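You operate a simulated robot arm through the tools that you are given. There is no shell and no other tool.

You are at the controls of a simulated two-armed robot. One attempt, no reset.

JOB
Bring the room to the notice's temperature for calibration, airflow on high.

The check looks at the end state, three seconds after you hand in, the way a careful person would. Anything else that was tipped, shoved, dropped, spilled or broken makes it a failure.

ROBOT AND FRAMES
Two 6-joint arms with fingered hands on one trunk that stands fixed in place. Base frame: the origin is at the foot of the trunk, x ahead of it, y to its left, z up. Readings come in mm, rad, newtons and seconds.
The left shoulder is at [70, 191, 1300], the right one opposite. Each reaches about 983 mm from its shoulder. Payload 4.7 kg a hand.
Tool frame (each hand has its own): the origin (TCP) lies between the finger pads and is the grasp point; the fingertips stand 36 mm ahead of it; z points along the fingers, y is the line along which they close. The gripper opens to 120 mm; its body begins 42 mm behind the TCP. The gripper is a hand of 5 fingers: y runs from the thumb to the fingers, the wrist lies at [-18, -113, -198] in the tool frame.
Orientation is that of the tool frame in the base frame, as [roll, pitch, yaw] about the fixed x, y, z axes, in that order (R = Rz(yaw) Ry(pitch) Rx(roll)). With the fingers straight down and the wrist toward the robot, the tool's x, y and z point along [0, 1, 0], [1, 0, 0] and [0, 0, -1] of the base frame.

CONTROLS
- The arms move only by the tool step_arm. It takes "left_targets", "right_targets" or both (then of equal length, played together; a hand with none holds still); each is text: rows parted by semicolons, each of 6 numbers parted by spaces: the shift along the base's x, y, z in mm, then the turn, a rotation vector about the base's x, y, z in rad. In form: dx dy dz wx wy wz; .... A call has 1 to 20 rows; each row shifts and turns the commanded pose from where the row before left it. A row lasts 0.2 s, in which the tool goes at most 50 mm and 0.15 rad; a call with a longer step from one row to the next is refused whole. Where a pose cannot be reached the arm comes as near as it can. A force on the tool above 40 N (or 10 N above the force at the start of the call, whichever is more), or a blocked arm, ends the call early, and 0.2 s more pass. In this call time passes only in rows, and 0.2 s behind the last. The reply holds the time, the measured pose of the TCP, the force on the tool along the base axes, the opening and the grip force, in the units named above and with some noise, with the torque about the TCP (base axes, N m) and any sound that the robot's microphone picked up.
- Cameras (640 x 400 px; columns grow to the right, rows downward): "scene" is now at [119.9, -59.8, 1565.5]; the picture's right is [-0.66, -0.75, 0.00], its down [-0.16, 0.14, -0.98] and it looks along [0.73, -0.64, -0.21] (base axes); focal length 345 px, centre (320, 200). "left" rides on the left gripper at [-73, -91, -143] in its tool frame; the picture's right is [-0.80, -0.28, 0.53], its down [0.53, -0.73, 0.42] and it looks along [0.27, 0.62, 0.74] (tool axes); focal length 234 px, centre (320, 200). "right" rides on the right gripper at [72, -91, -143] in its tool frame; the picture's right is [-0.80, 0.28, -0.53], its down [-0.53, -0.73, 0.43] and it looks along [-0.27, 0.62, 0.74] (tool axes); focal length 234 px, centre (320, 200). There is no depth. A picture from a camera that has moved, and an enlarged one, comes with that camera's place and axes in the base frame and with its lens.
- capture(camera): a new picture of that camera. The clock stands still meanwhile.
- move_column(by): slides the trunk up (or, below 0, down) by that many mm; the arms and the scene camera ride with it, the base frame stays. It gives what a move gives, with no picture.
- finger_targets(index, middle, ring, little, thumb_bend, thumb_turn, hand): sets how far each is bent, from 0 (flat) to 100 (curled in); at 30 the hand is open as for a grip, at 70 the pads meet at the TCP. One left out holds its place. A second passes; each finger stops where it meets its share of the squeeze, and holds until it gets a number again. It is the only way to open and close the hand. It gives what a move gives, with no picture; readings hold the bend of each and the force on index, middle, ring, little, thumb and palm. thumb_turn goes from beside the hand (0) to across from the fingers (100), as for a grip.
- aim_head(pan, tilt): turns the head with the scene camera to pan (to the left, within 1.501 rad either way) and tilt (down, from -0.506 to 1.204), counted from straight ahead of the robot. It gives what a move gives.
- zoom(camera, box): a new picture of the part [left, top, right, bottom] of that camera's present view, enlarged. The clock stands still meanwhile.
- hand_in(): hands the job in; it is judged then, once.

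Places have to be worked out from the pictures, the camera data and where the tool is seen. Open the grippers and draw the arms clear of the work before you hand the job in, unless the task says otherwise.

The tools are called after "Emit:" as a command line: name --argument value ..., lists and objects as JSON in quotes. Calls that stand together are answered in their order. step_arm: Moves the arms, as the interface text tells. Its arguments: {"type":"object","properties":{"left_targets":{"type":"string"},"right_targets":{"type":"string"}},"required":[]} The other tools are called the same way: move_column (by) moves the trunk up or down; finger_targets (index, middle, ring, little, thumb_bend, thumb_turn, hand) moves the fingers one by one; aim_head (pan, tilt) turns the head that bears the scene camera; capture (camera) takes a picture; zoom (camera, box) takes an enlarged picture of a part of a camera's view; hand_in () hands the job in.

At the start:

```text
t: 0.0
left_tool_pos: [698.1, -115.3, 1530.4]
left_tcp_rot: [3.141, -0.001, 1.57]
left_contact_force: [0.6, 0.4, 0.1]
left_torque: [0.02, -0.01, 0.0]
left_opening: 119.7
left_grasp_force: 0.1
left_shape: jaw
left_bend: [30.0, 30.0, 30.0, 30.0, 30.0, 98.0]
left_finger forces: [0.0, 0.0, 0.0, 0.0, 0.1, 0.1]
right_tool_pos: [367.1, -547.9, 1541.6]
right_tcp_rot: [-3.14, 0.0, 1.571]
right_contact_force: [-0.7, 0.4, 0.2]
right_torque: [0.04, 0.02, 0.0]
right_opening: 119.6
right_grasp_force: 0.1
right_shape: jaw
right_bend: [30.0, 30.0, 30.0, 30.0, 30.0, 98.0]
right_finger forces: [0.1, 0.1, 0.1, 0.0, 0.0, 0.0]
trunk travel left (down, up): [-777.0, 163.0]
head pan, tilt (commanded): [-0.719, 0.216]
```

scene: 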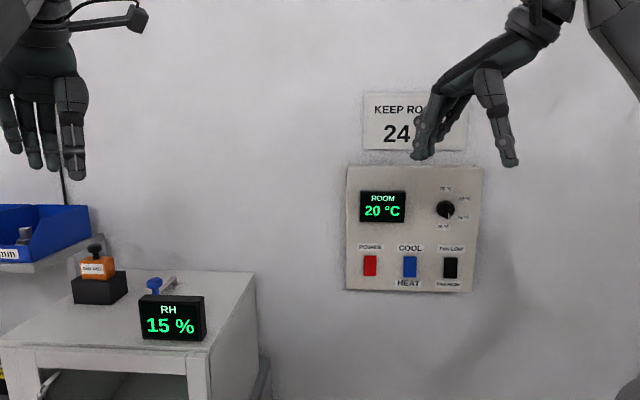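
right: 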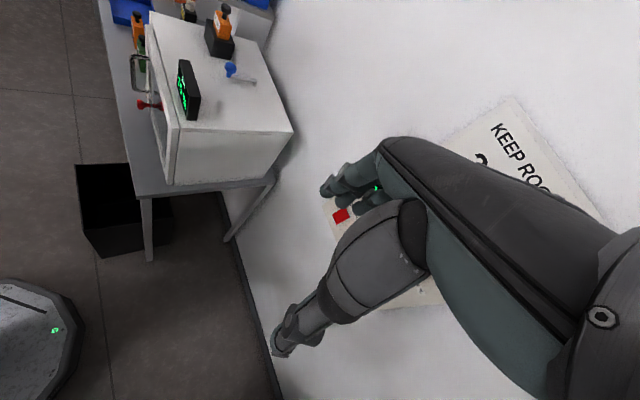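
left: 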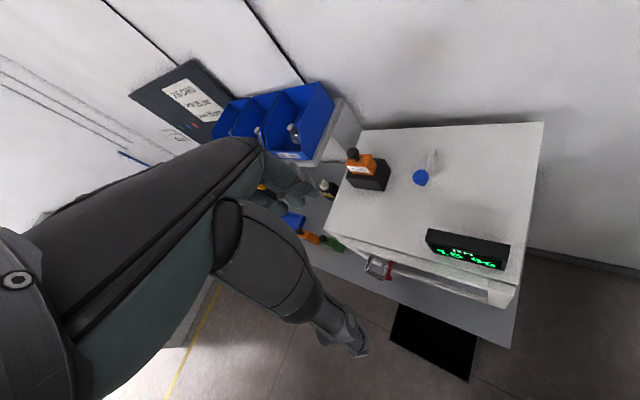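

The scene view shows a wall panel with a room display (20 °C), a dial, and power, cool/heat and fan rockers. The right hand hides part of the notice, so I zoom in to read both.

Emit:
zoom --camera "scene" --box '[335, 80, 495, 180]'

Emit:
zoom --camera "scene" --box '[335, 160, 495, 300]'

Emit:
zoom --camera "scene" --box '[420, 170, 490, 300]'

```text
4.00 times, centred on (415, 130) of scene
camera zoom: at [119.9, -59.8, 1565.5], right [-0.66, -0.75, 0.0], down [-0.16, 0.14, -0.98], along [0.73, -0.64, -0.21], focal length 1381 px, centre (-60, 480)
```

zoom: 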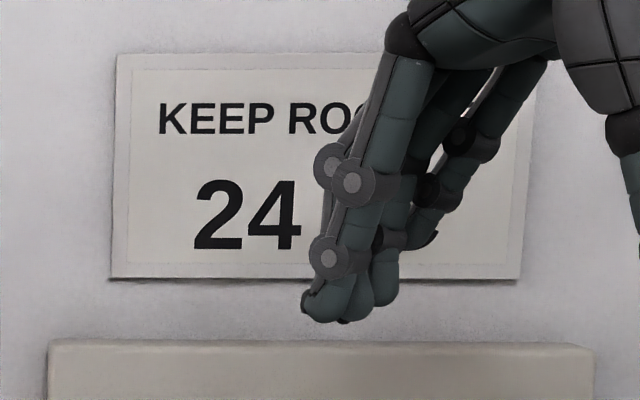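

```text
2.86 times, centred on (415, 230) of scene
camera zoom: at [119.9, -59.8, 1565.5], right [-0.66, -0.75, 0.0], down [-0.16, 0.14, -0.98], along [0.73, -0.64, -0.21], focal length 986 px, centre (49, 114)
```

zoom: 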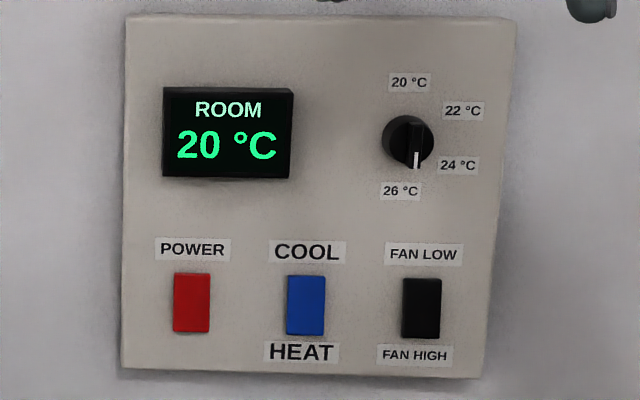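

```text
3.08 times, centred on (455, 235) of scene
camera zoom: at [119.9, -59.8, 1565.5], right [-0.66, -0.75, 0.0], down [-0.16, 0.14, -0.98], along [0.73, -0.64, -0.21], focal length 1062 px, centre (-95, 92)
```

zoom: 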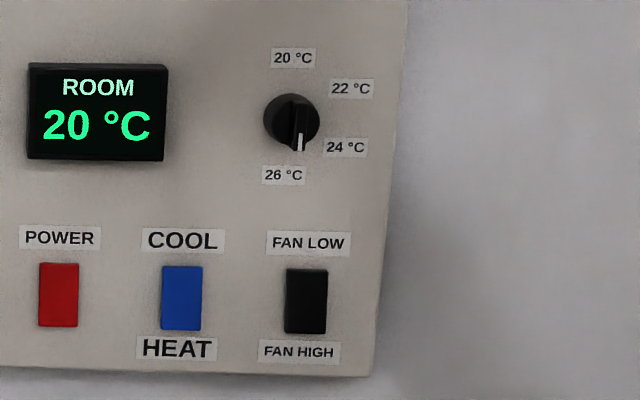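

The notice is partly hidden. Triangulating the red switch from both cameras puts it near (687, -734, 1191), on a wall facing roughly (-0.7, 0.7, 0). I move the right hand along the wall, away from the notice, so I can read it.

Emit:
step_arm --right_targets "-30 -34 0 0 0 0; -30 -34 0 0 0 0; -30 -34 0 0 0 0; -30 -34 0 0 0 0; -30 -34 0 0 0 0"

Emit:
capture --camera "scene"

Emit:
zoom --camera "scene" --box '[355, 85, 475, 160]'

Emit:
zoom --camera "scene" --box '[350, 235, 470, 300]'

Emit:
zoom --camera "scene" --box '[420, 175, 484, 235]'

```text
t: 1.2
left_tool_pos: [696.7, -113.5, 1532.2]
left_tcp_rot: [3.138, -0.001, 1.573]
left_contact_force: [-0.4, 0.6, -0.2]
left_torque: [0.03, -0.02, -0.01]
left_opening: 119.6
left_grasp_force: 0.2
left_shape: jaw
left_bend: [30.0, 30.0, 30.0, 30.0, 30.0, 98.0]
left_finger forces: [0.1, 0.0, 0.0, 0.1, 0.0, 0.0]
right_tool_pos: [283.9, -676.4, 1600.1]
right_tcp_rot: [-3.141, 0.001, 1.573]
right_contact_force: [0.5, 0.6, 0.8]
right_torque: [0.0, -0.02, 0.0]
right_opening: 120.2
right_grasp_force: 0.1
right_shape: jaw
right_bend: [30.0, 30.0, 30.0, 30.0, 30.0, 98.0]
right_finger forces: [0.0, 0.0, 0.0, 0.0, 0.1, 0.0]
right hand out of reach, approached as far as the arm can: row 1, 2, 3, 4, 5
trunk travel left (down, up): [-777.0, 163.0]
head pan, tilt (commanded): [-0.719, 0.216]
```

```text
taken
camera scene: at [117.5, -59.5, 1565.8], right [-0.66, -0.75, 0.0], down [-0.16, 0.14, -0.98], along [0.74, -0.64, -0.21], focal length 345 px, centre (320, 200)
```

scene: 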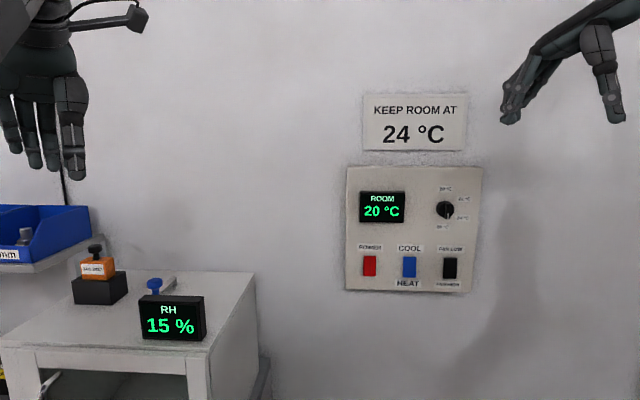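

```text
5.33 times, centred on (415, 122) of scene
camera zoom: at [117.5, -59.5, 1565.8], right [-0.66, -0.75, 0.0], down [-0.16, 0.14, -0.98], along [0.74, -0.64, -0.21], focal length 1841 px, centre (-187, 613)
```

zoom: 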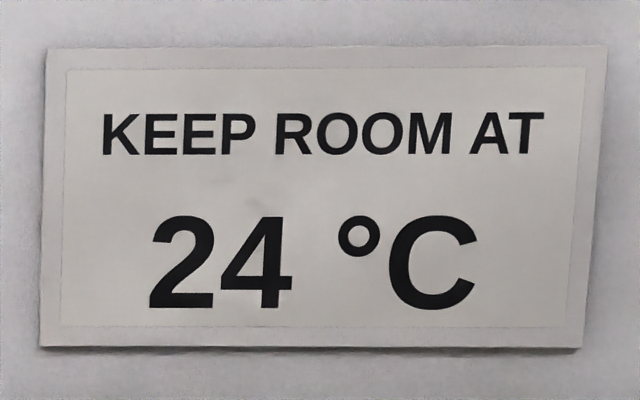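

```text
5.33 times, centred on (410, 268) of scene
camera zoom: at [117.5, -59.5, 1565.8], right [-0.66, -0.75, 0.0], down [-0.16, 0.14, -0.98], along [0.74, -0.64, -0.21], focal length 1841 px, centre (-160, -160)
```

zoom: 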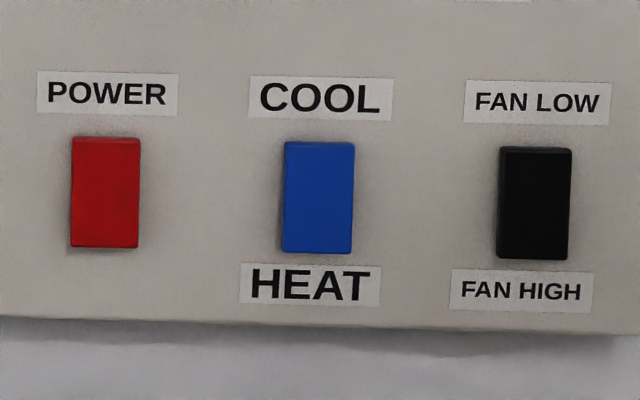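

```text
6.67 times, centred on (452, 205) of scene
camera zoom: at [117.5, -59.5, 1565.8], right [-0.66, -0.75, 0.0], down [-0.16, 0.14, -0.98], along [0.74, -0.64, -0.21], focal length 2302 px, centre (-560, 167)
```

zoom: 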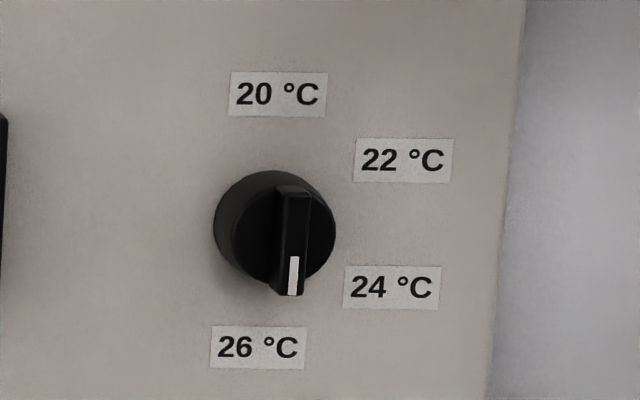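

The notice reads "KEEP ROOM AT 24 °C" and the room shows 20 °C. The dial mark looks to be at 26. I zoom further to judge each rocker's tilt and the dial's pointer.

Emit:
zoom --camera "scene" --box '[358, 250, 382, 280]'

Emit:
zoom --camera "scene" --box '[398, 250, 422, 280]'

Emit:
zoom --camera "scene" --box '[438, 252, 462, 282]'

Emit:
capture --camera "right"

```text
13.33 times, centred on (370, 265) of scene
camera zoom: at [117.5, -59.5, 1565.8], right [-0.66, -0.75, 0.0], down [-0.16, 0.14, -0.98], along [0.74, -0.64, -0.21], focal length 4604 px, centre (-347, -667)
```

zoom: 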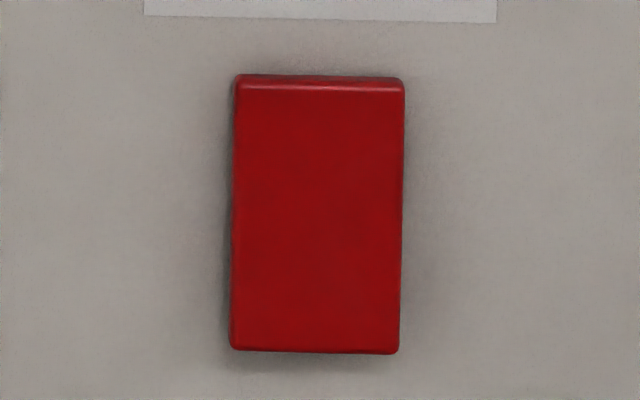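

```text
13.33 times, centred on (410, 265) of scene
camera zoom: at [117.5, -59.5, 1565.8], right [-0.66, -0.75, 0.0], down [-0.16, 0.14, -0.98], along [0.74, -0.64, -0.21], focal length 4604 px, centre (-880, -667)
```

zoom: 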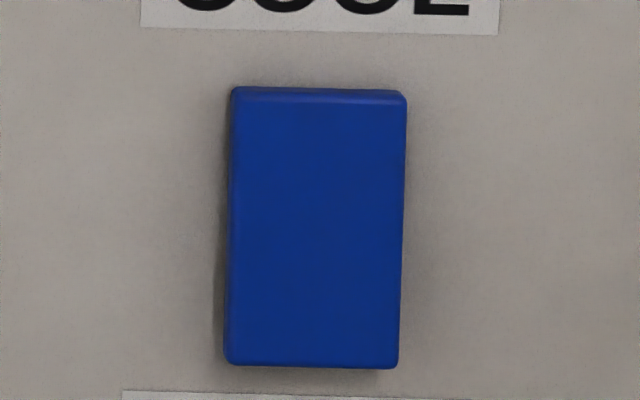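

```text
13.33 times, centred on (450, 267) of scene
camera zoom: at [117.5, -59.5, 1565.8], right [-0.66, -0.75, 0.0], down [-0.16, 0.14, -0.98], along [0.74, -0.64, -0.21], focal length 4604 px, centre (-1413, -693)
```

zoom: 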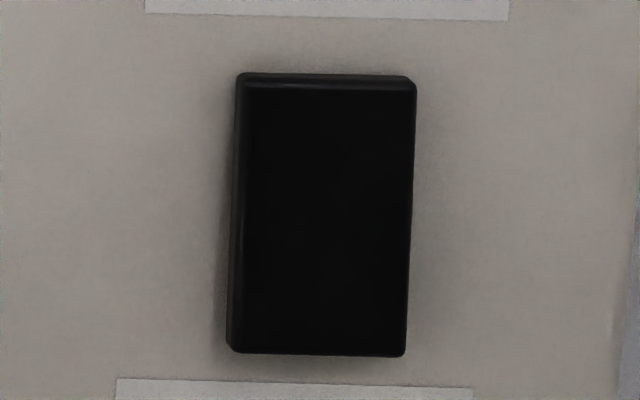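

```text
taken
camera right: at [192.4, -604.2, 1743.9], right [0.28, -0.8, 0.53], down [-0.73, -0.53, -0.42], along [0.62, -0.27, -0.74], focal length 234 px, centre (320, 200)
```

right: 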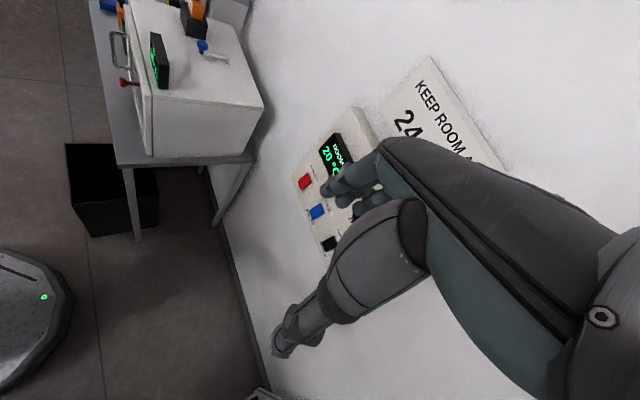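

All three rockers look alike from the scene camera. The right camera sees them from a steeper angle above, so I zoom there to judge tilt.

Emit:
zoom --camera "right" --box '[280, 160, 360, 260]'

Emit:
zoom --camera "right" --box '[294, 168, 318, 190]'

Emit:
zoom --camera "right" --box '[306, 200, 330, 222]'

Emit:
zoom --camera "right" --box '[318, 232, 342, 254]'

```text
4.00 times, centred on (320, 210) of right
camera zoom: at [192.4, -604.2, 1743.9], right [0.28, -0.8, 0.53], down [-0.73, -0.53, -0.42], along [0.62, -0.27, -0.74], focal length 937 px, centre (320, 160)
```

zoom: 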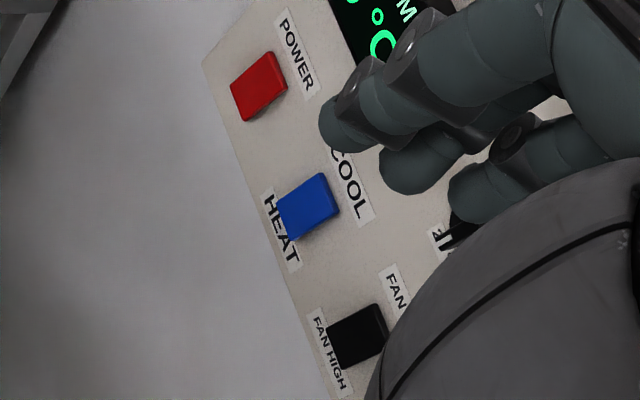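

```text
16.00 times, centred on (306, 179) of right
camera zoom: at [192.4, -604.2, 1743.9], right [0.28, -0.8, 0.53], down [-0.73, -0.53, -0.42], along [0.62, -0.27, -0.74], focal length 3747 px, centre (544, 536)
```

zoom: 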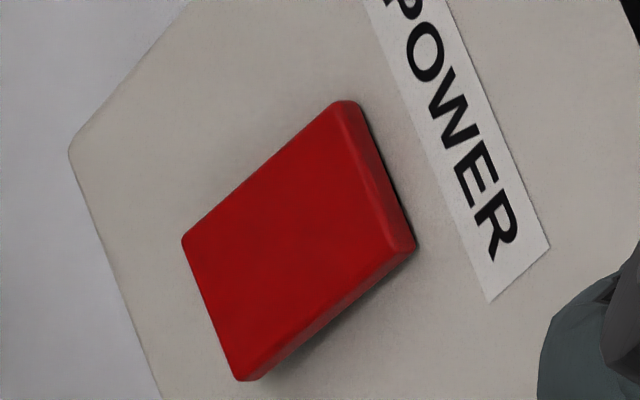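

```text
16.00 times, centred on (318, 211) of right
camera zoom: at [192.4, -604.2, 1743.9], right [0.28, -0.8, 0.53], down [-0.73, -0.53, -0.42], along [0.62, -0.27, -0.74], focal length 3747 px, centre (352, 24)
```

zoom: 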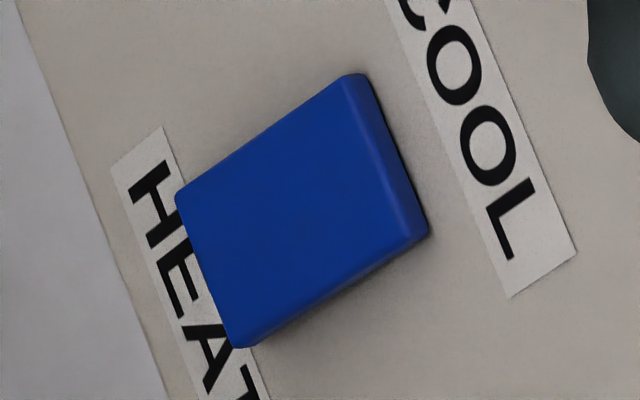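

```text
16.00 times, centred on (330, 243) of right
camera zoom: at [192.4, -604.2, 1743.9], right [0.28, -0.8, 0.53], down [-0.73, -0.53, -0.42], along [0.62, -0.27, -0.74], focal length 3747 px, centre (160, -488)
```

zoom: 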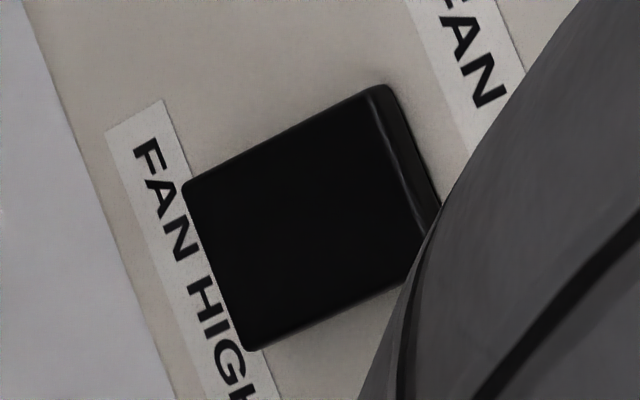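

The tilt is still ambiguous from here, so I'll set the dial first and judge the rockers closer up. I estimate the dial at (556, -862, 1355), the blue rocker at (609, -808, 1193) and the fan rocker at (534, -884, 1193). I start with a small move to see how the commanded pose carries over after the out-of-reach rows.

Emit:
step_arm --right_targets "12 -5 -20 0 0 0; 12 -5 -20 0 0 0"

```text
t: 1.8
left_tool_pos: [699.5, -116.3, 1530.7]
left_tcp_rot: [-3.14, -0.001, 1.571]
left_contact_force: [-0.4, -0.4, 0.7]
left_torque: [0.03, 0.03, 0.0]
left_opening: 119.5
left_grasp_force: 0.1
left_shape: jaw
left_bend: [30.0, 30.0, 30.0, 30.0, 30.0, 98.0]
left_finger forces: [0.0, 0.1, 0.0, 0.0, 0.0, 0.0]
right_tool_pos: [323.6, -692.0, 1576.8]
right_tcp_rot: [-3.141, 0.001, 1.572]
right_contact_force: [-0.3, -0.3, -0.7]
right_torque: [0.03, 0.04, 0.03]
right_opening: 119.8
right_grasp_force: 0.1
right_shape: jaw
right_bend: [30.0, 30.0, 30.0, 30.0, 30.0, 98.0]
right_finger forces: [0.0, 0.1, 0.0, 0.0, 0.0, 0.0]
right hand out of reach, approached as far as the arm can: row 1, 2
trunk travel left (down, up): [-777.0, 163.0]
head pan, tilt (commanded): [-0.719, 0.216]
```

The arm is near a joint or reach limit in this fingers-down pose. I now turn the hand to point at the wall, palm down, while moving to a stand-off about 150–180 mm from the panel.

Emit:
step_arm --right_targets "15.7 -0.6 -12.2 -0.0511 -0.1236 -0.0511; 15.7 -0.6 -12.2 -0.0511 -0.1236 -0.0511; 15.7 -0.6 -12.2 -0.0511 -0.1236 -0.0511; 15.7 -0.6 -12.2 -0.0511 -0.1236 -0.0511; 15.7 -0.6 -12.2 -0.0511 -0.1236 -0.0511; 15.7 -0.6 -12.2 -0.0511 -0.1236 -0.0511"

Emit:
capture --camera "scene"

```text
t: 3.2
left_tool_pos: [698.1, -107.7, 1532.3]
left_tcp_rot: [3.139, 0.004, 1.574]
left_contact_force: [0.4, 1.3, 0.7]
left_torque: [-0.09, 0.0, -0.01]
left_opening: 119.8
left_grasp_force: 0.0
left_shape: jaw
left_bend: [30.0, 30.0, 30.0, 30.0, 30.0, 98.0]
left_finger forces: [0.0, 0.0, 0.1, 0.0, 0.0, 0.0]
right_tool_pos: [494.8, -531.1, 1578.1]
right_tcp_rot: [2.446, 0.165, 1.231]
right_contact_force: [-0.1, 0.0, 0.1]
right_torque: [-0.01, 0.0, -0.04]
right_opening: 120.0
right_grasp_force: 0.1
right_shape: jaw
right_bend: [30.0, 30.0, 30.0, 30.0, 30.0, 98.0]
right_finger forces: [0.1, 0.1, 0.0, 0.0, 0.0, 0.0]
right hand out of reach, approached as far as the arm can: row 1, 2, 3, 4, 5, 6
trunk travel left (down, up): [-777.0, 163.0]
head pan, tilt (commanded): [-0.719, 0.216]
```

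```text
taken
camera scene: at [118.7, -55.0, 1565.8], right [-0.66, -0.75, 0.0], down [-0.16, 0.14, -0.98], along [0.74, -0.64, -0.21], focal length 345 px, centre (320, 200)
```

scene: 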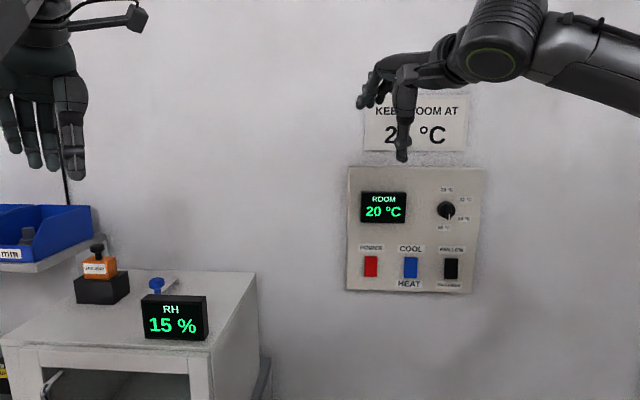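

The arm ended at (495, -531, 1578), well off what I asked, so I need to know whether commands build on the measured or the old commanded pose. I send one null row to test this.

Emit:
step_arm --right_targets "0 0 0 0 0 0"

```text
t: 3.6
left_tool_pos: [698.4, -117.7, 1531.6]
left_tcp_rot: [-3.141, -0.003, 1.57]
left_contact_force: [0.1, -0.3, 0.2]
left_torque: [0.02, -0.01, -0.03]
left_opening: 120.1
left_grasp_force: 0.1
left_shape: jaw
left_bend: [30.0, 30.0, 30.0, 30.0, 30.0, 98.0]
left_finger forces: [0.0, 0.1, 0.0, 0.1, 0.0, 0.0]
right_tool_pos: [495.4, -538.2, 1576.2]
right_tcp_rot: [2.449, 0.16, 1.226]
right_contact_force: [0.2, -0.8, -0.6]
right_torque: [-0.01, -0.03, 0.04]
right_opening: 119.9
right_grasp_force: 0.0
right_shape: jaw
right_bend: [30.0, 30.0, 30.0, 30.0, 30.0, 98.0]
right_finger forces: [0.1, 0.0, 0.0, 0.0, 0.0, 0.1]
trunk travel left (down, up): [-777.0, 163.0]
head pan, tilt (commanded): [-0.719, 0.216]
```

With no warning this time, each call starts from the measured pose. I probe reachability from here by moving down and toward the wall without turning.

Emit:
step_arm --right_targets "0 0 -30 0 0 0; 0 0 -30 0 0 0; 0 0 -30 0 0 0; 0 0 -30 0 0 0"

Emit:
capture --camera "scene"

```text
t: 4.6
left_tool_pos: [698.6, -112.8, 1529.8]
left_tcp_rot: [-3.14, 0.001, 1.572]
left_contact_force: [0.1, -0.9, -0.2]
left_torque: [-0.02, 0.0, 0.0]
left_opening: 119.9
left_grasp_force: 0.2
left_shape: jaw
left_bend: [30.0, 30.0, 30.0, 30.0, 30.0, 98.0]
left_finger forces: [0.0, 0.0, 0.1, 0.0, 0.1, 0.0]
right_tool_pos: [506.3, -502.5, 1511.2]
right_tcp_rot: [2.448, 0.163, 1.228]
right_contact_force: [-1.1, 0.5, 0.0]
right_torque: [-0.04, 0.04, -0.02]
right_opening: 120.1
right_grasp_force: 0.0
right_shape: jaw
right_bend: [30.0, 30.0, 30.0, 30.0, 30.0, 98.0]
right_finger forces: [0.0, 0.0, 0.1, 0.0, 0.1, 0.0]
right hand out of reach, approached as far as the arm can: row 1, 2, 3, 4
trunk travel left (down, up): [-777.0, 163.0]
head pan, tilt (commanded): [-0.719, 0.216]
```

```text
taken
camera scene: at [120.2, -59.0, 1565.5], right [-0.66, -0.75, 0.0], down [-0.16, 0.14, -0.98], along [0.73, -0.64, -0.21], focal length 345 px, centre (320, 200)
```

scene: 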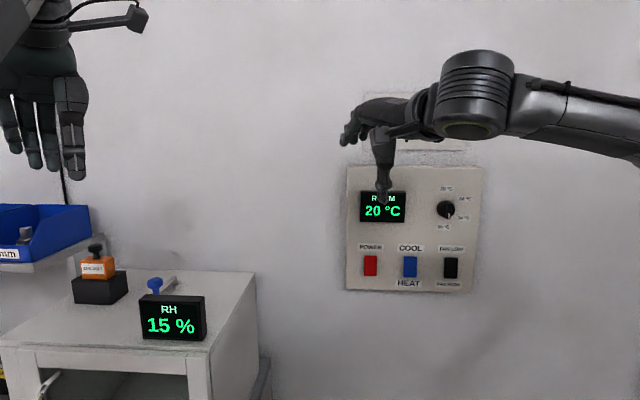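

Moving down also drifts left, so a joint is at its limit. I turn the head right to see the right arm's elbow and shoulder posture.

Emit:
aim_head --pan -1.35 --tilt 0.25

Emit:
capture --camera "scene"

```text
t: 5.6
left_tool_pos: [698.1, -114.2, 1531.6]
left_tcp_rot: [-3.141, -0.001, 1.57]
left_contact_force: [-1.0, -1.5, 0.1]
left_torque: [0.01, -0.01, 0.02]
left_opening: 120.0
left_grasp_force: 0.0
left_shape: jaw
left_bend: [30.0, 30.0, 30.0, 30.0, 30.0, 98.0]
left_finger forces: [0.1, 0.1, 0.0, 0.1, 0.0, 0.0]
right_tool_pos: [504.3, -503.4, 1511.0]
right_tcp_rot: [2.447, 0.161, 1.227]
right_contact_force: [-0.2, -0.9, 0.0]
right_torque: [0.0, 0.02, -0.01]
right_opening: 120.3
right_grasp_force: 0.1
right_shape: jaw
right_bend: [30.0, 30.0, 30.0, 30.0, 30.0, 98.0]
right_finger forces: [0.0, 0.1, 0.1, 0.0, 0.0, 0.0]
trunk travel left (down, up): [-777.0, 163.0]
head pan, tilt (commanded): [-1.349, 0.25]
```

```text
taken
camera scene: at [70.3, -89.5, 1562.4], right [-0.98, -0.22, 0.0], down [-0.05, 0.24, -0.97], along [0.21, -0.94, -0.25], focal length 345 px, centre (320, 200)
```

scene: 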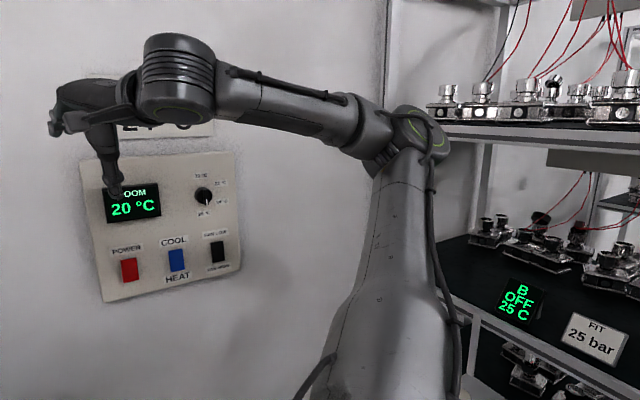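

The upper arm rises to a high elbow at about (40, -580, 1530), with the forearm coming back left. Shelving with equipment stands on the far right, so I must keep the elbow away from it. I test which small shifts and turns are free from this pose.

Emit:
step_arm --right_targets "20 0 0 0 0 0; -20 0 0 0 0 0; 0 -20 0 0 0 0; 0 20 0 0 0 0; 0 0 20 0 0 0; 0 0 -20 0 0 0; 0 0 0 0.1 0 0; 0 0 0 -0.1 0 0; 0 0 0 -0.1 0 0; 0 0 0 0.1 0 0; 0 0 0 0 0.1 0; 0 0 0 0 -0.1 0; 0 0 0 0 -0.1 0; 0 0 0 0 0.1 0; 0 0 0 0 0 0.1; 0 0 0 0 0 -0.1; 0 0 0 0 0 -0.1; 0 0 0 0 0 0.1"

```text
t: 9.4
left_tool_pos: [698.5, -123.9, 1528.8]
left_tcp_rot: [-3.141, -0.005, 1.568]
left_contact_force: [-0.7, -0.7, 0.0]
left_torque: [0.13, 0.0, -0.02]
left_opening: 120.0
left_grasp_force: 0.1
left_shape: jaw
left_bend: [30.0, 30.0, 30.0, 30.0, 30.0, 98.0]
left_finger forces: [0.0, 0.0, 0.0, 0.0, 0.0, 0.1]
right_tool_pos: [505.8, -489.4, 1504.9]
right_tcp_rot: [2.452, 0.157, 1.228]
right_contact_force: [-0.1, -1.1, -0.1]
right_torque: [0.05, 0.01, 0.1]
right_opening: 120.0
right_grasp_force: 0.1
right_shape: jaw
right_bend: [30.0, 30.0, 30.0, 30.0, 30.0, 98.0]
right_finger forces: [0.0, 0.0, 0.0, 0.1, 0.0, 0.0]
right hand out of reach, approached as far as the arm can: row 3
trunk travel left (down, up): [-777.0, 163.0]
head pan, tilt (commanded): [-1.349, 0.25]
```

Only the -y shift was blocked; all the turns are free here. I finish turning the hand to point level at the wall in place, then translate.

Emit:
step_arm --right_targets "0 0 0 -0.0511 -0.1236 -0.0511; 0 0 0 -0.0511 -0.1236 -0.0511; 0 0 0 -0.0511 -0.1236 -0.0511; 0 0 0 -0.0511 -0.1236 -0.0511; 0 0 0 -0.0511 -0.1236 -0.0511; 0 0 0 -0.0511 -0.1236 -0.0511"

Emit:
capture --camera "scene"

```text
t: 10.8
left_tool_pos: [699.7, -118.1, 1530.1]
left_tcp_rot: [-3.141, -0.005, 1.571]
left_contact_force: [-0.2, 0.4, -0.6]
left_torque: [0.07, 0.0, 0.01]
left_opening: 119.8
left_grasp_force: 0.1
left_shape: jaw
left_bend: [30.0, 30.0, 30.0, 30.0, 30.0, 98.0]
left_finger forces: [0.1, 0.1, 0.0, 0.1, 0.0, 0.1]
right_tool_pos: [500.9, -507.9, 1511.4]
right_tcp_rot: [1.657, 0.032, 0.826]
right_contact_force: [0.2, -0.7, -0.6]
right_torque: [0.02, -0.02, 0.01]
right_opening: 119.9
right_grasp_force: 0.0
right_shape: jaw
right_bend: [30.0, 30.0, 30.0, 30.0, 30.0, 98.0]
right_finger forces: [0.0, 0.1, 0.0, 0.0, 0.0, 0.0]
right hand out of reach, approached as far as the arm can: row 5, 6
trunk travel left (down, up): [-777.0, 163.0]
head pan, tilt (commanded): [-1.349, 0.25]
```

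```text
taken
camera scene: at [71.6, -93.4, 1562.1], right [-0.98, -0.22, 0.0], down [-0.06, 0.24, -0.97], along [0.21, -0.94, -0.25], focal length 345 px, centre (320, 200)
```

scene: 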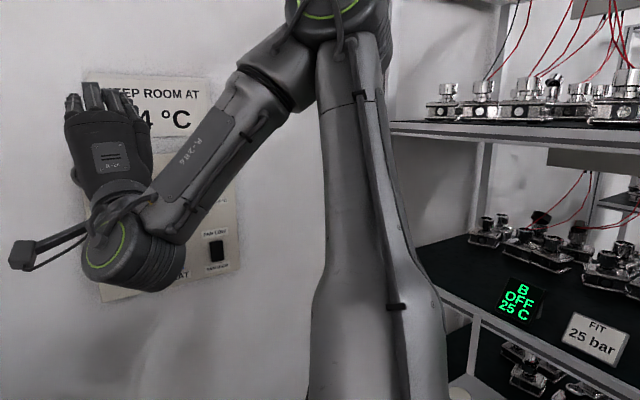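

The hand now points at the wall, but this branch pushes the elbow even higher. Rolling the hand thumb-up (clockwise about the pointing axis) should bring the elbow down and outward, and thumb-up is also the grip I want for the vertical dial bar. I roll about 0.8 rad and look.

Emit:
step_arm --right_targets "0 0 0 0.099 -0.099 0; 0 0 0 0.099 -0.099 0; 0 0 0 0.099 -0.099 0; 0 0 0 0.099 -0.099 0; 0 0 0 0.099 -0.099 0; 0 0 0 0.099 -0.099 0"

Emit:
capture --camera "scene"

```text
t: 12.2
left_tool_pos: [694.3, -113.7, 1533.7]
left_tcp_rot: [3.137, 0.002, 1.572]
left_contact_force: [-0.3, -0.5, 0.5]
left_torque: [0.02, -0.03, -0.01]
left_opening: 120.0
left_grasp_force: 0.1
left_shape: jaw
left_bend: [30.0, 30.0, 30.0, 30.0, 30.0, 98.0]
left_finger forces: [0.0, 0.1, 0.0, 0.0, 0.0, 0.0]
right_tool_pos: [465.0, -569.3, 1575.1]
right_tcp_rot: [1.625, -0.803, 0.832]
right_contact_force: [-0.4, -0.9, 0.1]
right_torque: [0.01, 0.01, -0.02]
right_opening: 120.0
right_grasp_force: 0.0
right_shape: jaw
right_bend: [30.0, 30.0, 30.0, 30.0, 30.0, 98.0]
right_finger forces: [0.1, 0.1, 0.0, 0.0, 0.0, 0.0]
right hand out of reach, approached as far as the arm can: row 1, 2, 3, 4, 5, 6
trunk travel left (down, up): [-777.0, 163.0]
head pan, tilt (commanded): [-1.349, 0.25]
```

```text
taken
camera scene: at [65.6, -87.5, 1562.8], right [-0.98, -0.22, 0.0], down [-0.05, 0.24, -0.97], along [0.21, -0.95, -0.25], focal length 345 px, centre (320, 200)
```

scene: 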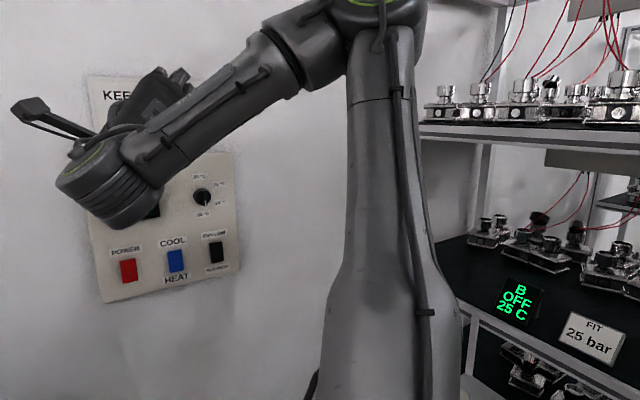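

Rolling that way overbent the wrist with the elbow still high. To get a low elbow I first relax the wrist by yawing the hand left, then finish the thumb-up roll, which should swing the elbow down.

Emit:
step_arm --right_targets "0 0 0 0 0 0.145; 0 0 0 0 0 0.145; 0 0 0 0 0 0.145; 0 0 0 0 0 0.145; 0 0 0 0 0 0.145; 0 0 0 0 0 0.145"

Emit:
capture --camera "scene"

```text
t: 13.6
left_tool_pos: [700.4, -113.5, 1529.6]
left_tcp_rot: [-3.14, 0.001, 1.574]
left_contact_force: [-0.1, -0.7, 0.4]
left_torque: [-0.01, 0.03, 0.0]
left_opening: 120.0
left_grasp_force: 0.0
left_shape: jaw
left_bend: [30.0, 30.0, 30.0, 30.0, 30.0, 98.0]
left_finger forces: [0.0, 0.0, 0.0, 0.0, 0.0, 0.0]
right_tool_pos: [527.9, -453.8, 1520.2]
right_tcp_rot: [1.618, -0.802, 1.655]
right_contact_force: [0.8, 0.4, 0.6]
right_torque: [-0.02, -0.03, -0.02]
right_opening: 119.9
right_grasp_force: 0.1
right_shape: jaw
right_bend: [30.0, 30.0, 30.0, 30.0, 30.0, 98.0]
right_finger forces: [0.1, 0.0, 0.0, 0.0, 0.1, 0.1]
right hand out of reach, approached as far as the arm can: row 2, 3, 4, 5, 6
trunk travel left (down, up): [-777.0, 163.0]
head pan, tilt (commanded): [-1.349, 0.25]
```

```text
taken
camera scene: at [71.7, -88.3, 1562.4], right [-0.98, -0.22, 0.0], down [-0.06, 0.24, -0.97], along [0.21, -0.95, -0.25], focal length 345 px, centre (320, 200)
```

scene: 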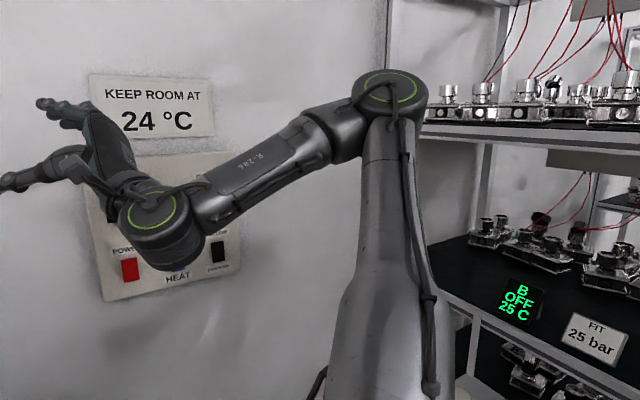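

The hand now points forward (+x), thumb up-left, with the elbow somewhat lower. I continue the roll to full thumb-up.

Emit:
step_arm --right_targets "0 0 0 0.139 0.017 0; 0 0 0 0.139 0.017 0; 0 0 0 0.139 0.017 0; 0 0 0 0.139 0.017 0; 0 0 0 0.139 0.017 0; 0 0 0 0.139 0.017 0"

Emit:
capture --camera "scene"

```text
t: 15.0
left_tool_pos: [703.0, -116.2, 1528.2]
left_tcp_rot: [-3.138, -0.001, 1.572]
left_contact_force: [0.4, -0.1, 0.2]
left_torque: [0.0, 0.04, -0.02]
left_opening: 119.7
left_grasp_force: 0.0
left_shape: jaw
left_bend: [30.0, 30.0, 30.0, 30.0, 30.0, 98.0]
left_finger forces: [0.0, 0.0, 0.1, 0.1, 0.0, 0.1]
right_tool_pos: [510.7, -482.9, 1520.2]
right_tcp_rot: [-1.91, -1.487, -1.094]
right_contact_force: [0.7, -0.2, 0.1]
right_torque: [-0.03, -0.04, 0.0]
right_opening: 119.9
right_grasp_force: 0.1
right_shape: jaw
right_bend: [30.0, 30.0, 30.0, 30.0, 30.0, 98.0]
right_finger forces: [0.0, 0.0, 0.1, 0.1, 0.1, 0.1]
right hand out of reach, approached as far as the arm can: row 1, 2, 3, 4
trunk travel left (down, up): [-777.0, 163.0]
head pan, tilt (commanded): [-1.349, 0.25]
```

```text
taken
camera scene: at [74.4, -90.0, 1562.2], right [-0.98, -0.22, 0.0], down [-0.06, 0.24, -0.97], along [0.21, -0.95, -0.25], focal length 345 px, centre (320, 200)
```

scene: 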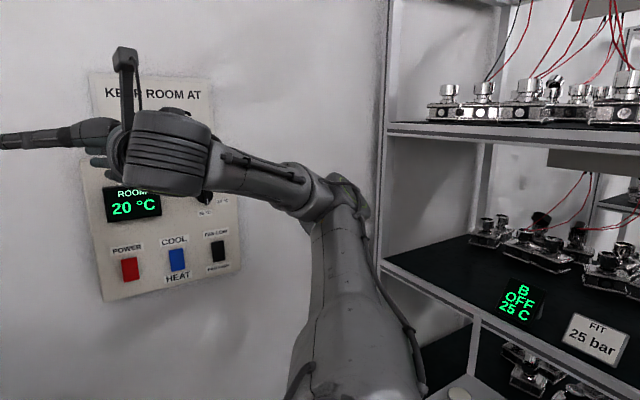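

The elbow has come down and the last rows were in reach. I now move down and to the right with the orientation held, checking that reach stays free.

Emit:
step_arm --right_targets "0 -10 -30 0 0 0; 0 -15 -30 0 0 0; 0 -20 -30 0 0 0; 0 -25 -30 0 0 0; 0 -25 -20 0 0 0; 0 -25 -20 0 0 0"

Emit:
capture --camera "scene"

```text
t: 16.4
left_tool_pos: [698.8, -114.8, 1530.4]
left_tcp_rot: [3.14, -0.002, 1.574]
left_contact_force: [-0.3, 0.0, -0.1]
left_torque: [0.03, 0.02, 0.04]
left_opening: 119.9
left_grasp_force: 0.0
left_shape: jaw
left_bend: [30.0, 30.0, 30.0, 30.0, 30.0, 98.0]
left_finger forces: [0.0, 0.0, 0.0, 0.0, 0.1, 0.0]
right_tool_pos: [573.1, -543.4, 1365.2]
right_tcp_rot: [-1.884, -1.491, -1.122]
right_contact_force: [0.0, -0.1, -0.5]
right_torque: [-0.02, 0.06, 0.0]
right_opening: 120.0
right_grasp_force: 0.0
right_shape: jaw
right_bend: [30.0, 30.0, 30.0, 30.0, 30.0, 98.0]
right_finger forces: [0.0, 0.0, 0.1, 0.0, 0.0, 0.0]
right hand out of reach, approached as far as the arm can: row 1, 2, 3, 4, 5, 6
trunk travel left (down, up): [-777.0, 163.0]
head pan, tilt (commanded): [-1.349, 0.25]
```

```text
taken
camera scene: at [70.8, -90.4, 1562.4], right [-0.98, -0.22, 0.0], down [-0.05, 0.24, -0.97], along [0.21, -0.94, -0.25], focal length 345 px, centre (320, 200)
```

scene: 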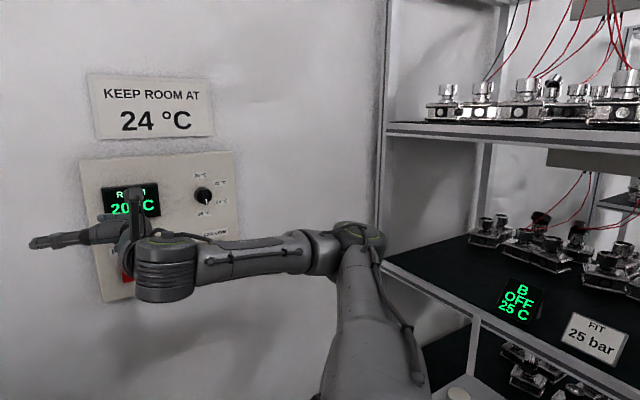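

The TCP is at (573, -543, 1365), about 215 mm off the panel, with the elbow near shoulder height. I now yaw the hand toward the wall while rolling halfway to palm-down and shifting right, in two batches.

Emit:
step_arm --right_targets "-10.4 -23.2 -6.5 -0.078 -0.007 -0.092; -10.4 -23.2 -6.5 -0.0785 0 -0.092; -10.4 -23.2 -6.5 -0.078 0.007 -0.092; -10.4 -23.2 -6.5 -0.077 0.014 -0.092; -10.4 -23.2 -6.5 -0.0755 0.021 -0.092"

Emit:
capture --camera "scene"

```text
t: 17.6
left_tool_pos: [698.7, -113.7, 1531.0]
left_tcp_rot: [3.14, -0.002, 1.571]
left_contact_force: [0.4, -1.0, -0.4]
left_torque: [0.0, 0.02, 0.03]
left_opening: 120.0
left_grasp_force: 0.0
left_shape: jaw
left_bend: [30.0, 30.0, 30.0, 30.0, 30.0, 98.0]
left_finger forces: [0.0, 0.0, 0.0, 0.0, 0.1, 0.0]
right_tool_pos: [518.1, -659.8, 1333.6]
right_tcp_rot: [1.645, -1.253, 1.17]
right_contact_force: [-0.6, 0.2, 0.5]
right_torque: [-0.04, -0.02, 0.0]
right_opening: 120.2
right_grasp_force: 0.1
right_shape: jaw
right_bend: [30.0, 30.0, 30.0, 30.0, 30.0, 98.0]
right_finger forces: [0.0, 0.1, 0.0, 0.0, 0.0, 0.1]
trunk travel left (down, up): [-777.0, 163.0]
head pan, tilt (commanded): [-1.349, 0.25]
```

```text
taken
camera scene: at [70.1, -90.4, 1562.4], right [-0.98, -0.22, 0.0], down [-0.05, 0.24, -0.97], along [0.21, -0.94, -0.25], focal length 345 px, centre (320, 200)
```

scene: 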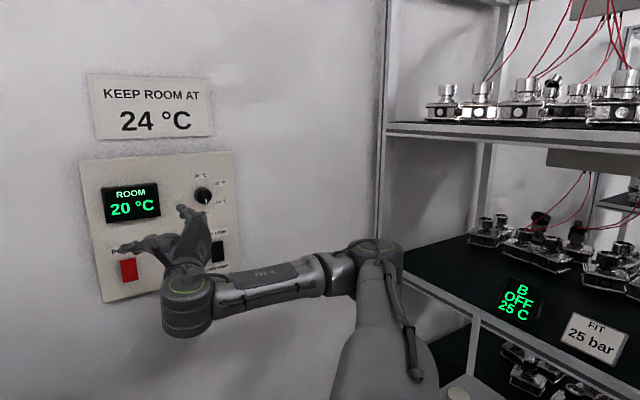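

That all stayed within reach and landed where commanded. I continue yawing and rolling while sliding right along the wall at this stand-off.

Emit:
step_arm --right_targets "-16.4 -16.4 -3 -0.073 0.028 -0.092; -16.4 -16.4 -3 -0.070 0.035 -0.092; -16.4 -16.4 -3 -0.067 0.041 -0.092; -16.4 -16.4 -3 -0.0627 0.047 -0.092; -16.4 -16.4 -3 -0.058 0.0527 -0.092"

Emit:
capture --camera "scene"

Emit:
capture --camera "right"

```text
t: 18.8
left_tool_pos: [697.6, -114.2, 1530.7]
left_tcp_rot: [-3.14, -0.001, 1.572]
left_contact_force: [-0.7, -0.6, -0.5]
left_torque: [0.0, -0.04, -0.01]
left_opening: 119.6
left_grasp_force: 0.0
left_shape: jaw
left_bend: [30.0, 30.0, 30.0, 30.0, 30.0, 98.0]
left_finger forces: [0.0, 0.0, 0.0, 0.1, 0.0, 0.0]
right_tool_pos: [437.1, -738.5, 1318.4]
right_tcp_rot: [1.598, -0.862, 0.748]
right_contact_force: [0.1, -0.2, 0.2]
right_torque: [-0.03, 0.0, 0.01]
right_opening: 120.1
right_grasp_force: 0.1
right_shape: jaw
right_bend: [30.0, 30.0, 30.0, 30.0, 30.0, 98.0]
right_finger forces: [0.1, 0.0, 0.0, 0.0, 0.0, 0.0]
trunk travel left (down, up): [-777.0, 163.0]
head pan, tilt (commanded): [-1.349, 0.25]
```

```text
taken
camera scene: at [69.8, -89.9, 1562.4], right [-0.98, -0.22, 0.0], down [-0.05, 0.24, -0.97], along [0.21, -0.95, -0.25], focal length 345 px, centre (320, 200)
```

scene: 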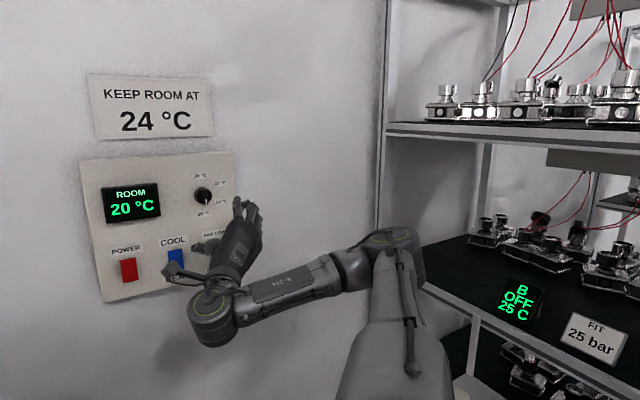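

```text
taken
camera right: at [420.5, -556.8, 1317.0], right [-0.9, -0.13, -0.42], down [0.44, -0.15, -0.89], along [0.05, -0.98, 0.19], focal length 234 px, centre (320, 200)
```

right: 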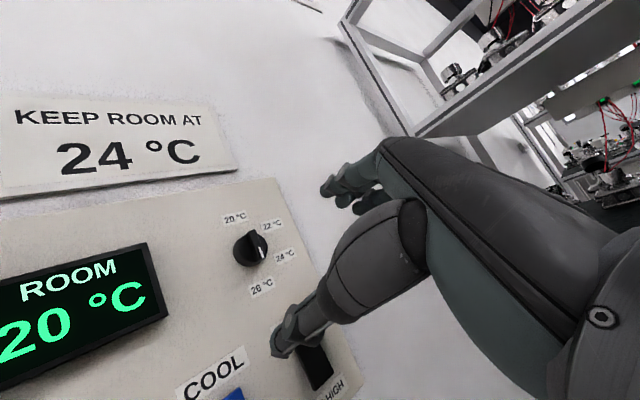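

The hand is now in a good pose with everything in reach. I aim the head back at the panel and use the close right camera to inspect the dial and the rockers.

Emit:
aim_head --pan -0.85 --tilt 0.25

Emit:
zoom --camera "right" --box '[200, 190, 320, 310]'

Emit:
zoom --camera "right" --box '[160, 320, 360, 400]'

Emit:
capture --camera "scene"

```text
t: 19.8
left_tool_pos: [698.7, -114.2, 1530.5]
left_tcp_rot: [3.14, 0.001, 1.571]
left_contact_force: [-0.5, 0.7, -0.7]
left_torque: [0.02, -0.01, -0.02]
left_opening: 119.9
left_grasp_force: 0.0
left_shape: jaw
left_bend: [30.0, 30.0, 30.0, 30.0, 30.0, 98.0]
left_finger forces: [0.0, 0.0, 0.1, 0.0, 0.0, 0.0]
right_tool_pos: [439.1, -739.1, 1317.7]
right_tcp_rot: [1.599, -0.864, 0.747]
right_contact_force: [0.7, 0.8, -0.3]
right_torque: [-0.02, 0.01, 0.03]
right_opening: 120.1
right_grasp_force: 0.0
right_shape: jaw
right_bend: [30.0, 30.0, 30.0, 30.0, 30.0, 98.0]
right_finger forces: [0.0, 0.1, 0.0, 0.0, 0.0, 0.1]
trunk travel left (down, up): [-777.0, 163.0]
head pan, tilt (commanded): [-0.85, 0.25]
```

```text
3.33 times, centred on (260, 250) of right
camera zoom: at [421.0, -556.1, 1317.3], right [-0.9, -0.13, -0.42], down [0.44, -0.15, -0.89], along [0.05, -0.98, 0.19], focal length 781 px, centre (520, 33)
```

zoom: 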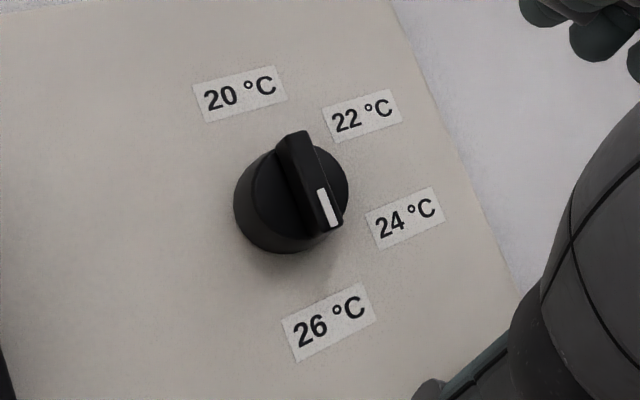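

```text
3.20 times, centred on (260, 360) of right
camera zoom: at [421.0, -556.1, 1317.3], right [-0.9, -0.13, -0.42], down [0.44, -0.15, -0.89], along [0.05, -0.98, 0.19], focal length 749 px, centre (512, -312)
```

zoom: 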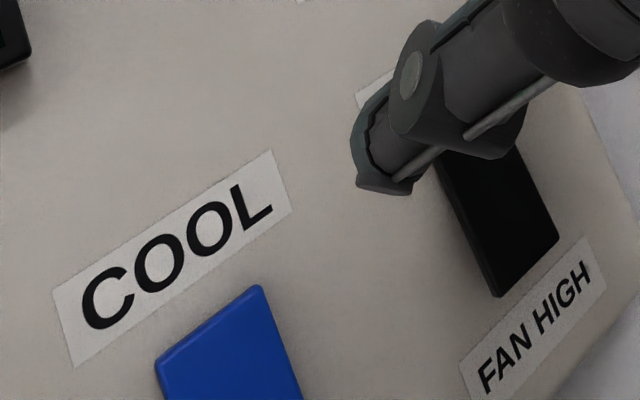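

```text
taken
camera scene: at [111.4, -68.5, 1562.4], right [-0.75, -0.66, 0.0], down [-0.16, 0.19, -0.97], along [0.64, -0.73, -0.25], focal length 345 px, centre (320, 200)
```

scene: 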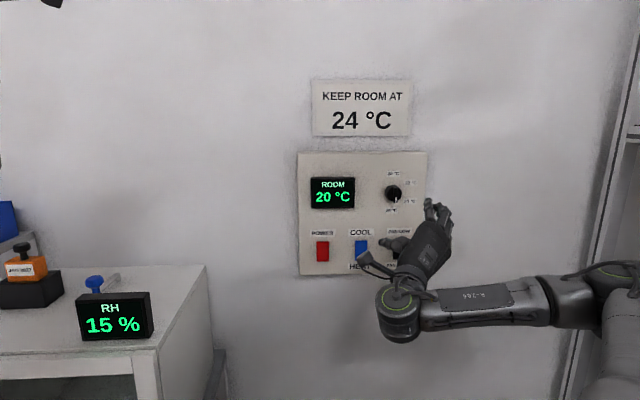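

The dial bar points close to 26 (straight down), so it needs about 60° counter-clockwise to reach 24. The black rocker's lower edge stands proud, meaning its top (FAN LOW) is pressed in. I make a pointing index finger by curling the others.

Emit:
finger_targets --hand "right" --index 20 --middle 100 --ring 100 --little 100

Emit:
capture --camera "scene"

Emit:
capture --camera "right"

Emit:
zoom --camera "scene" --box '[340, 170, 480, 290]'

```text
t: 20.8
left_tool_pos: [699.0, -114.2, 1531.1]
left_tcp_rot: [-3.14, 0.0, 1.571]
left_contact_force: [0.2, -0.1, 0.0]
left_torque: [0.02, 0.01, 0.01]
left_opening: 119.9
left_grasp_force: 0.1
left_shape: jaw
left_bend: [30.0, 30.0, 30.0, 30.0, 30.0, 98.0]
left_finger forces: [0.0, 0.0, 0.0, 0.0, 0.1, 0.1]
right_tool_pos: [436.8, -739.9, 1319.1]
right_tcp_rot: [1.597, -0.862, 0.751]
right_contact_force: [-1.5, -0.5, 0.2]
right_torque: [0.02, 0.01, 0.02]
right_opening: 140.2
right_grasp_force: 0.1
right_shape: fingers
right_bend: [20.0, 100.0, 100.0, 100.0, 30.0, 98.0]
right_finger forces: [0.1, 0.1, 0.0, 0.0, 0.0, 0.0]
trunk travel left (down, up): [-777.0, 163.0]
head pan, tilt (commanded): [-0.85, 0.25]
```

```text
taken
camera scene: at [111.4, -68.5, 1562.4], right [-0.75, -0.66, 0.0], down [-0.16, 0.19, -0.97], along [0.64, -0.73, -0.25], focal length 345 px, centre (320, 200)
```

scene: 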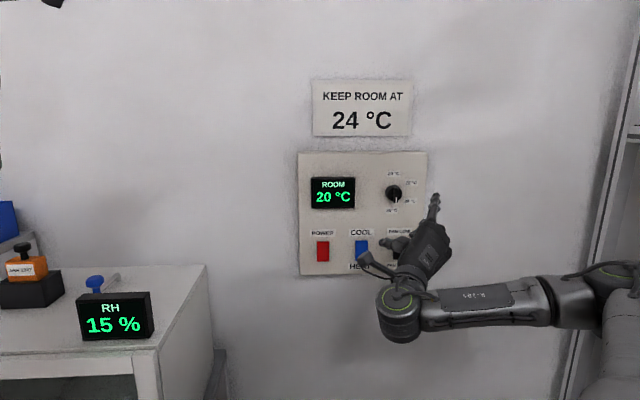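

```text
taken
camera right: at [421.0, -556.3, 1317.2], right [-0.9, -0.13, -0.42], down [0.44, -0.15, -0.89], along [0.05, -0.98, 0.19], focal length 234 px, centre (320, 200)
```

right: 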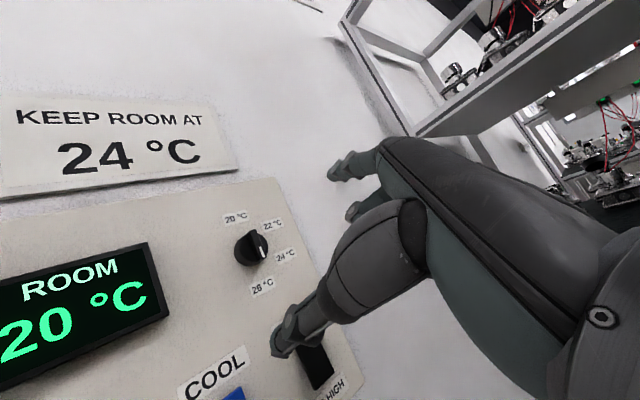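

```text
3.33 times, centred on (410, 230) of scene
camera zoom: at [111.4, -68.5, 1562.4], right [-0.75, -0.66, 0.0], down [-0.16, 0.19, -0.97], along [0.64, -0.73, -0.25], focal length 1151 px, centre (20, 100)
```

zoom: 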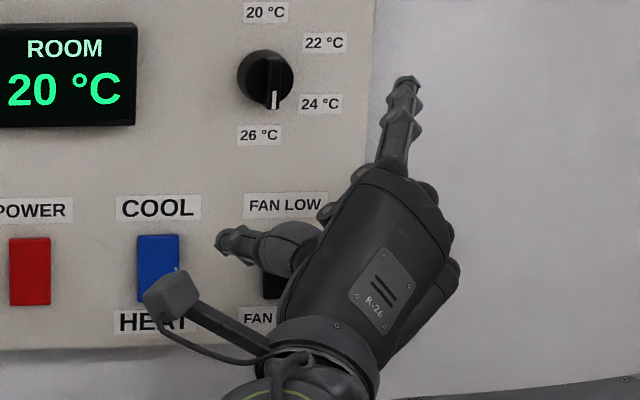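

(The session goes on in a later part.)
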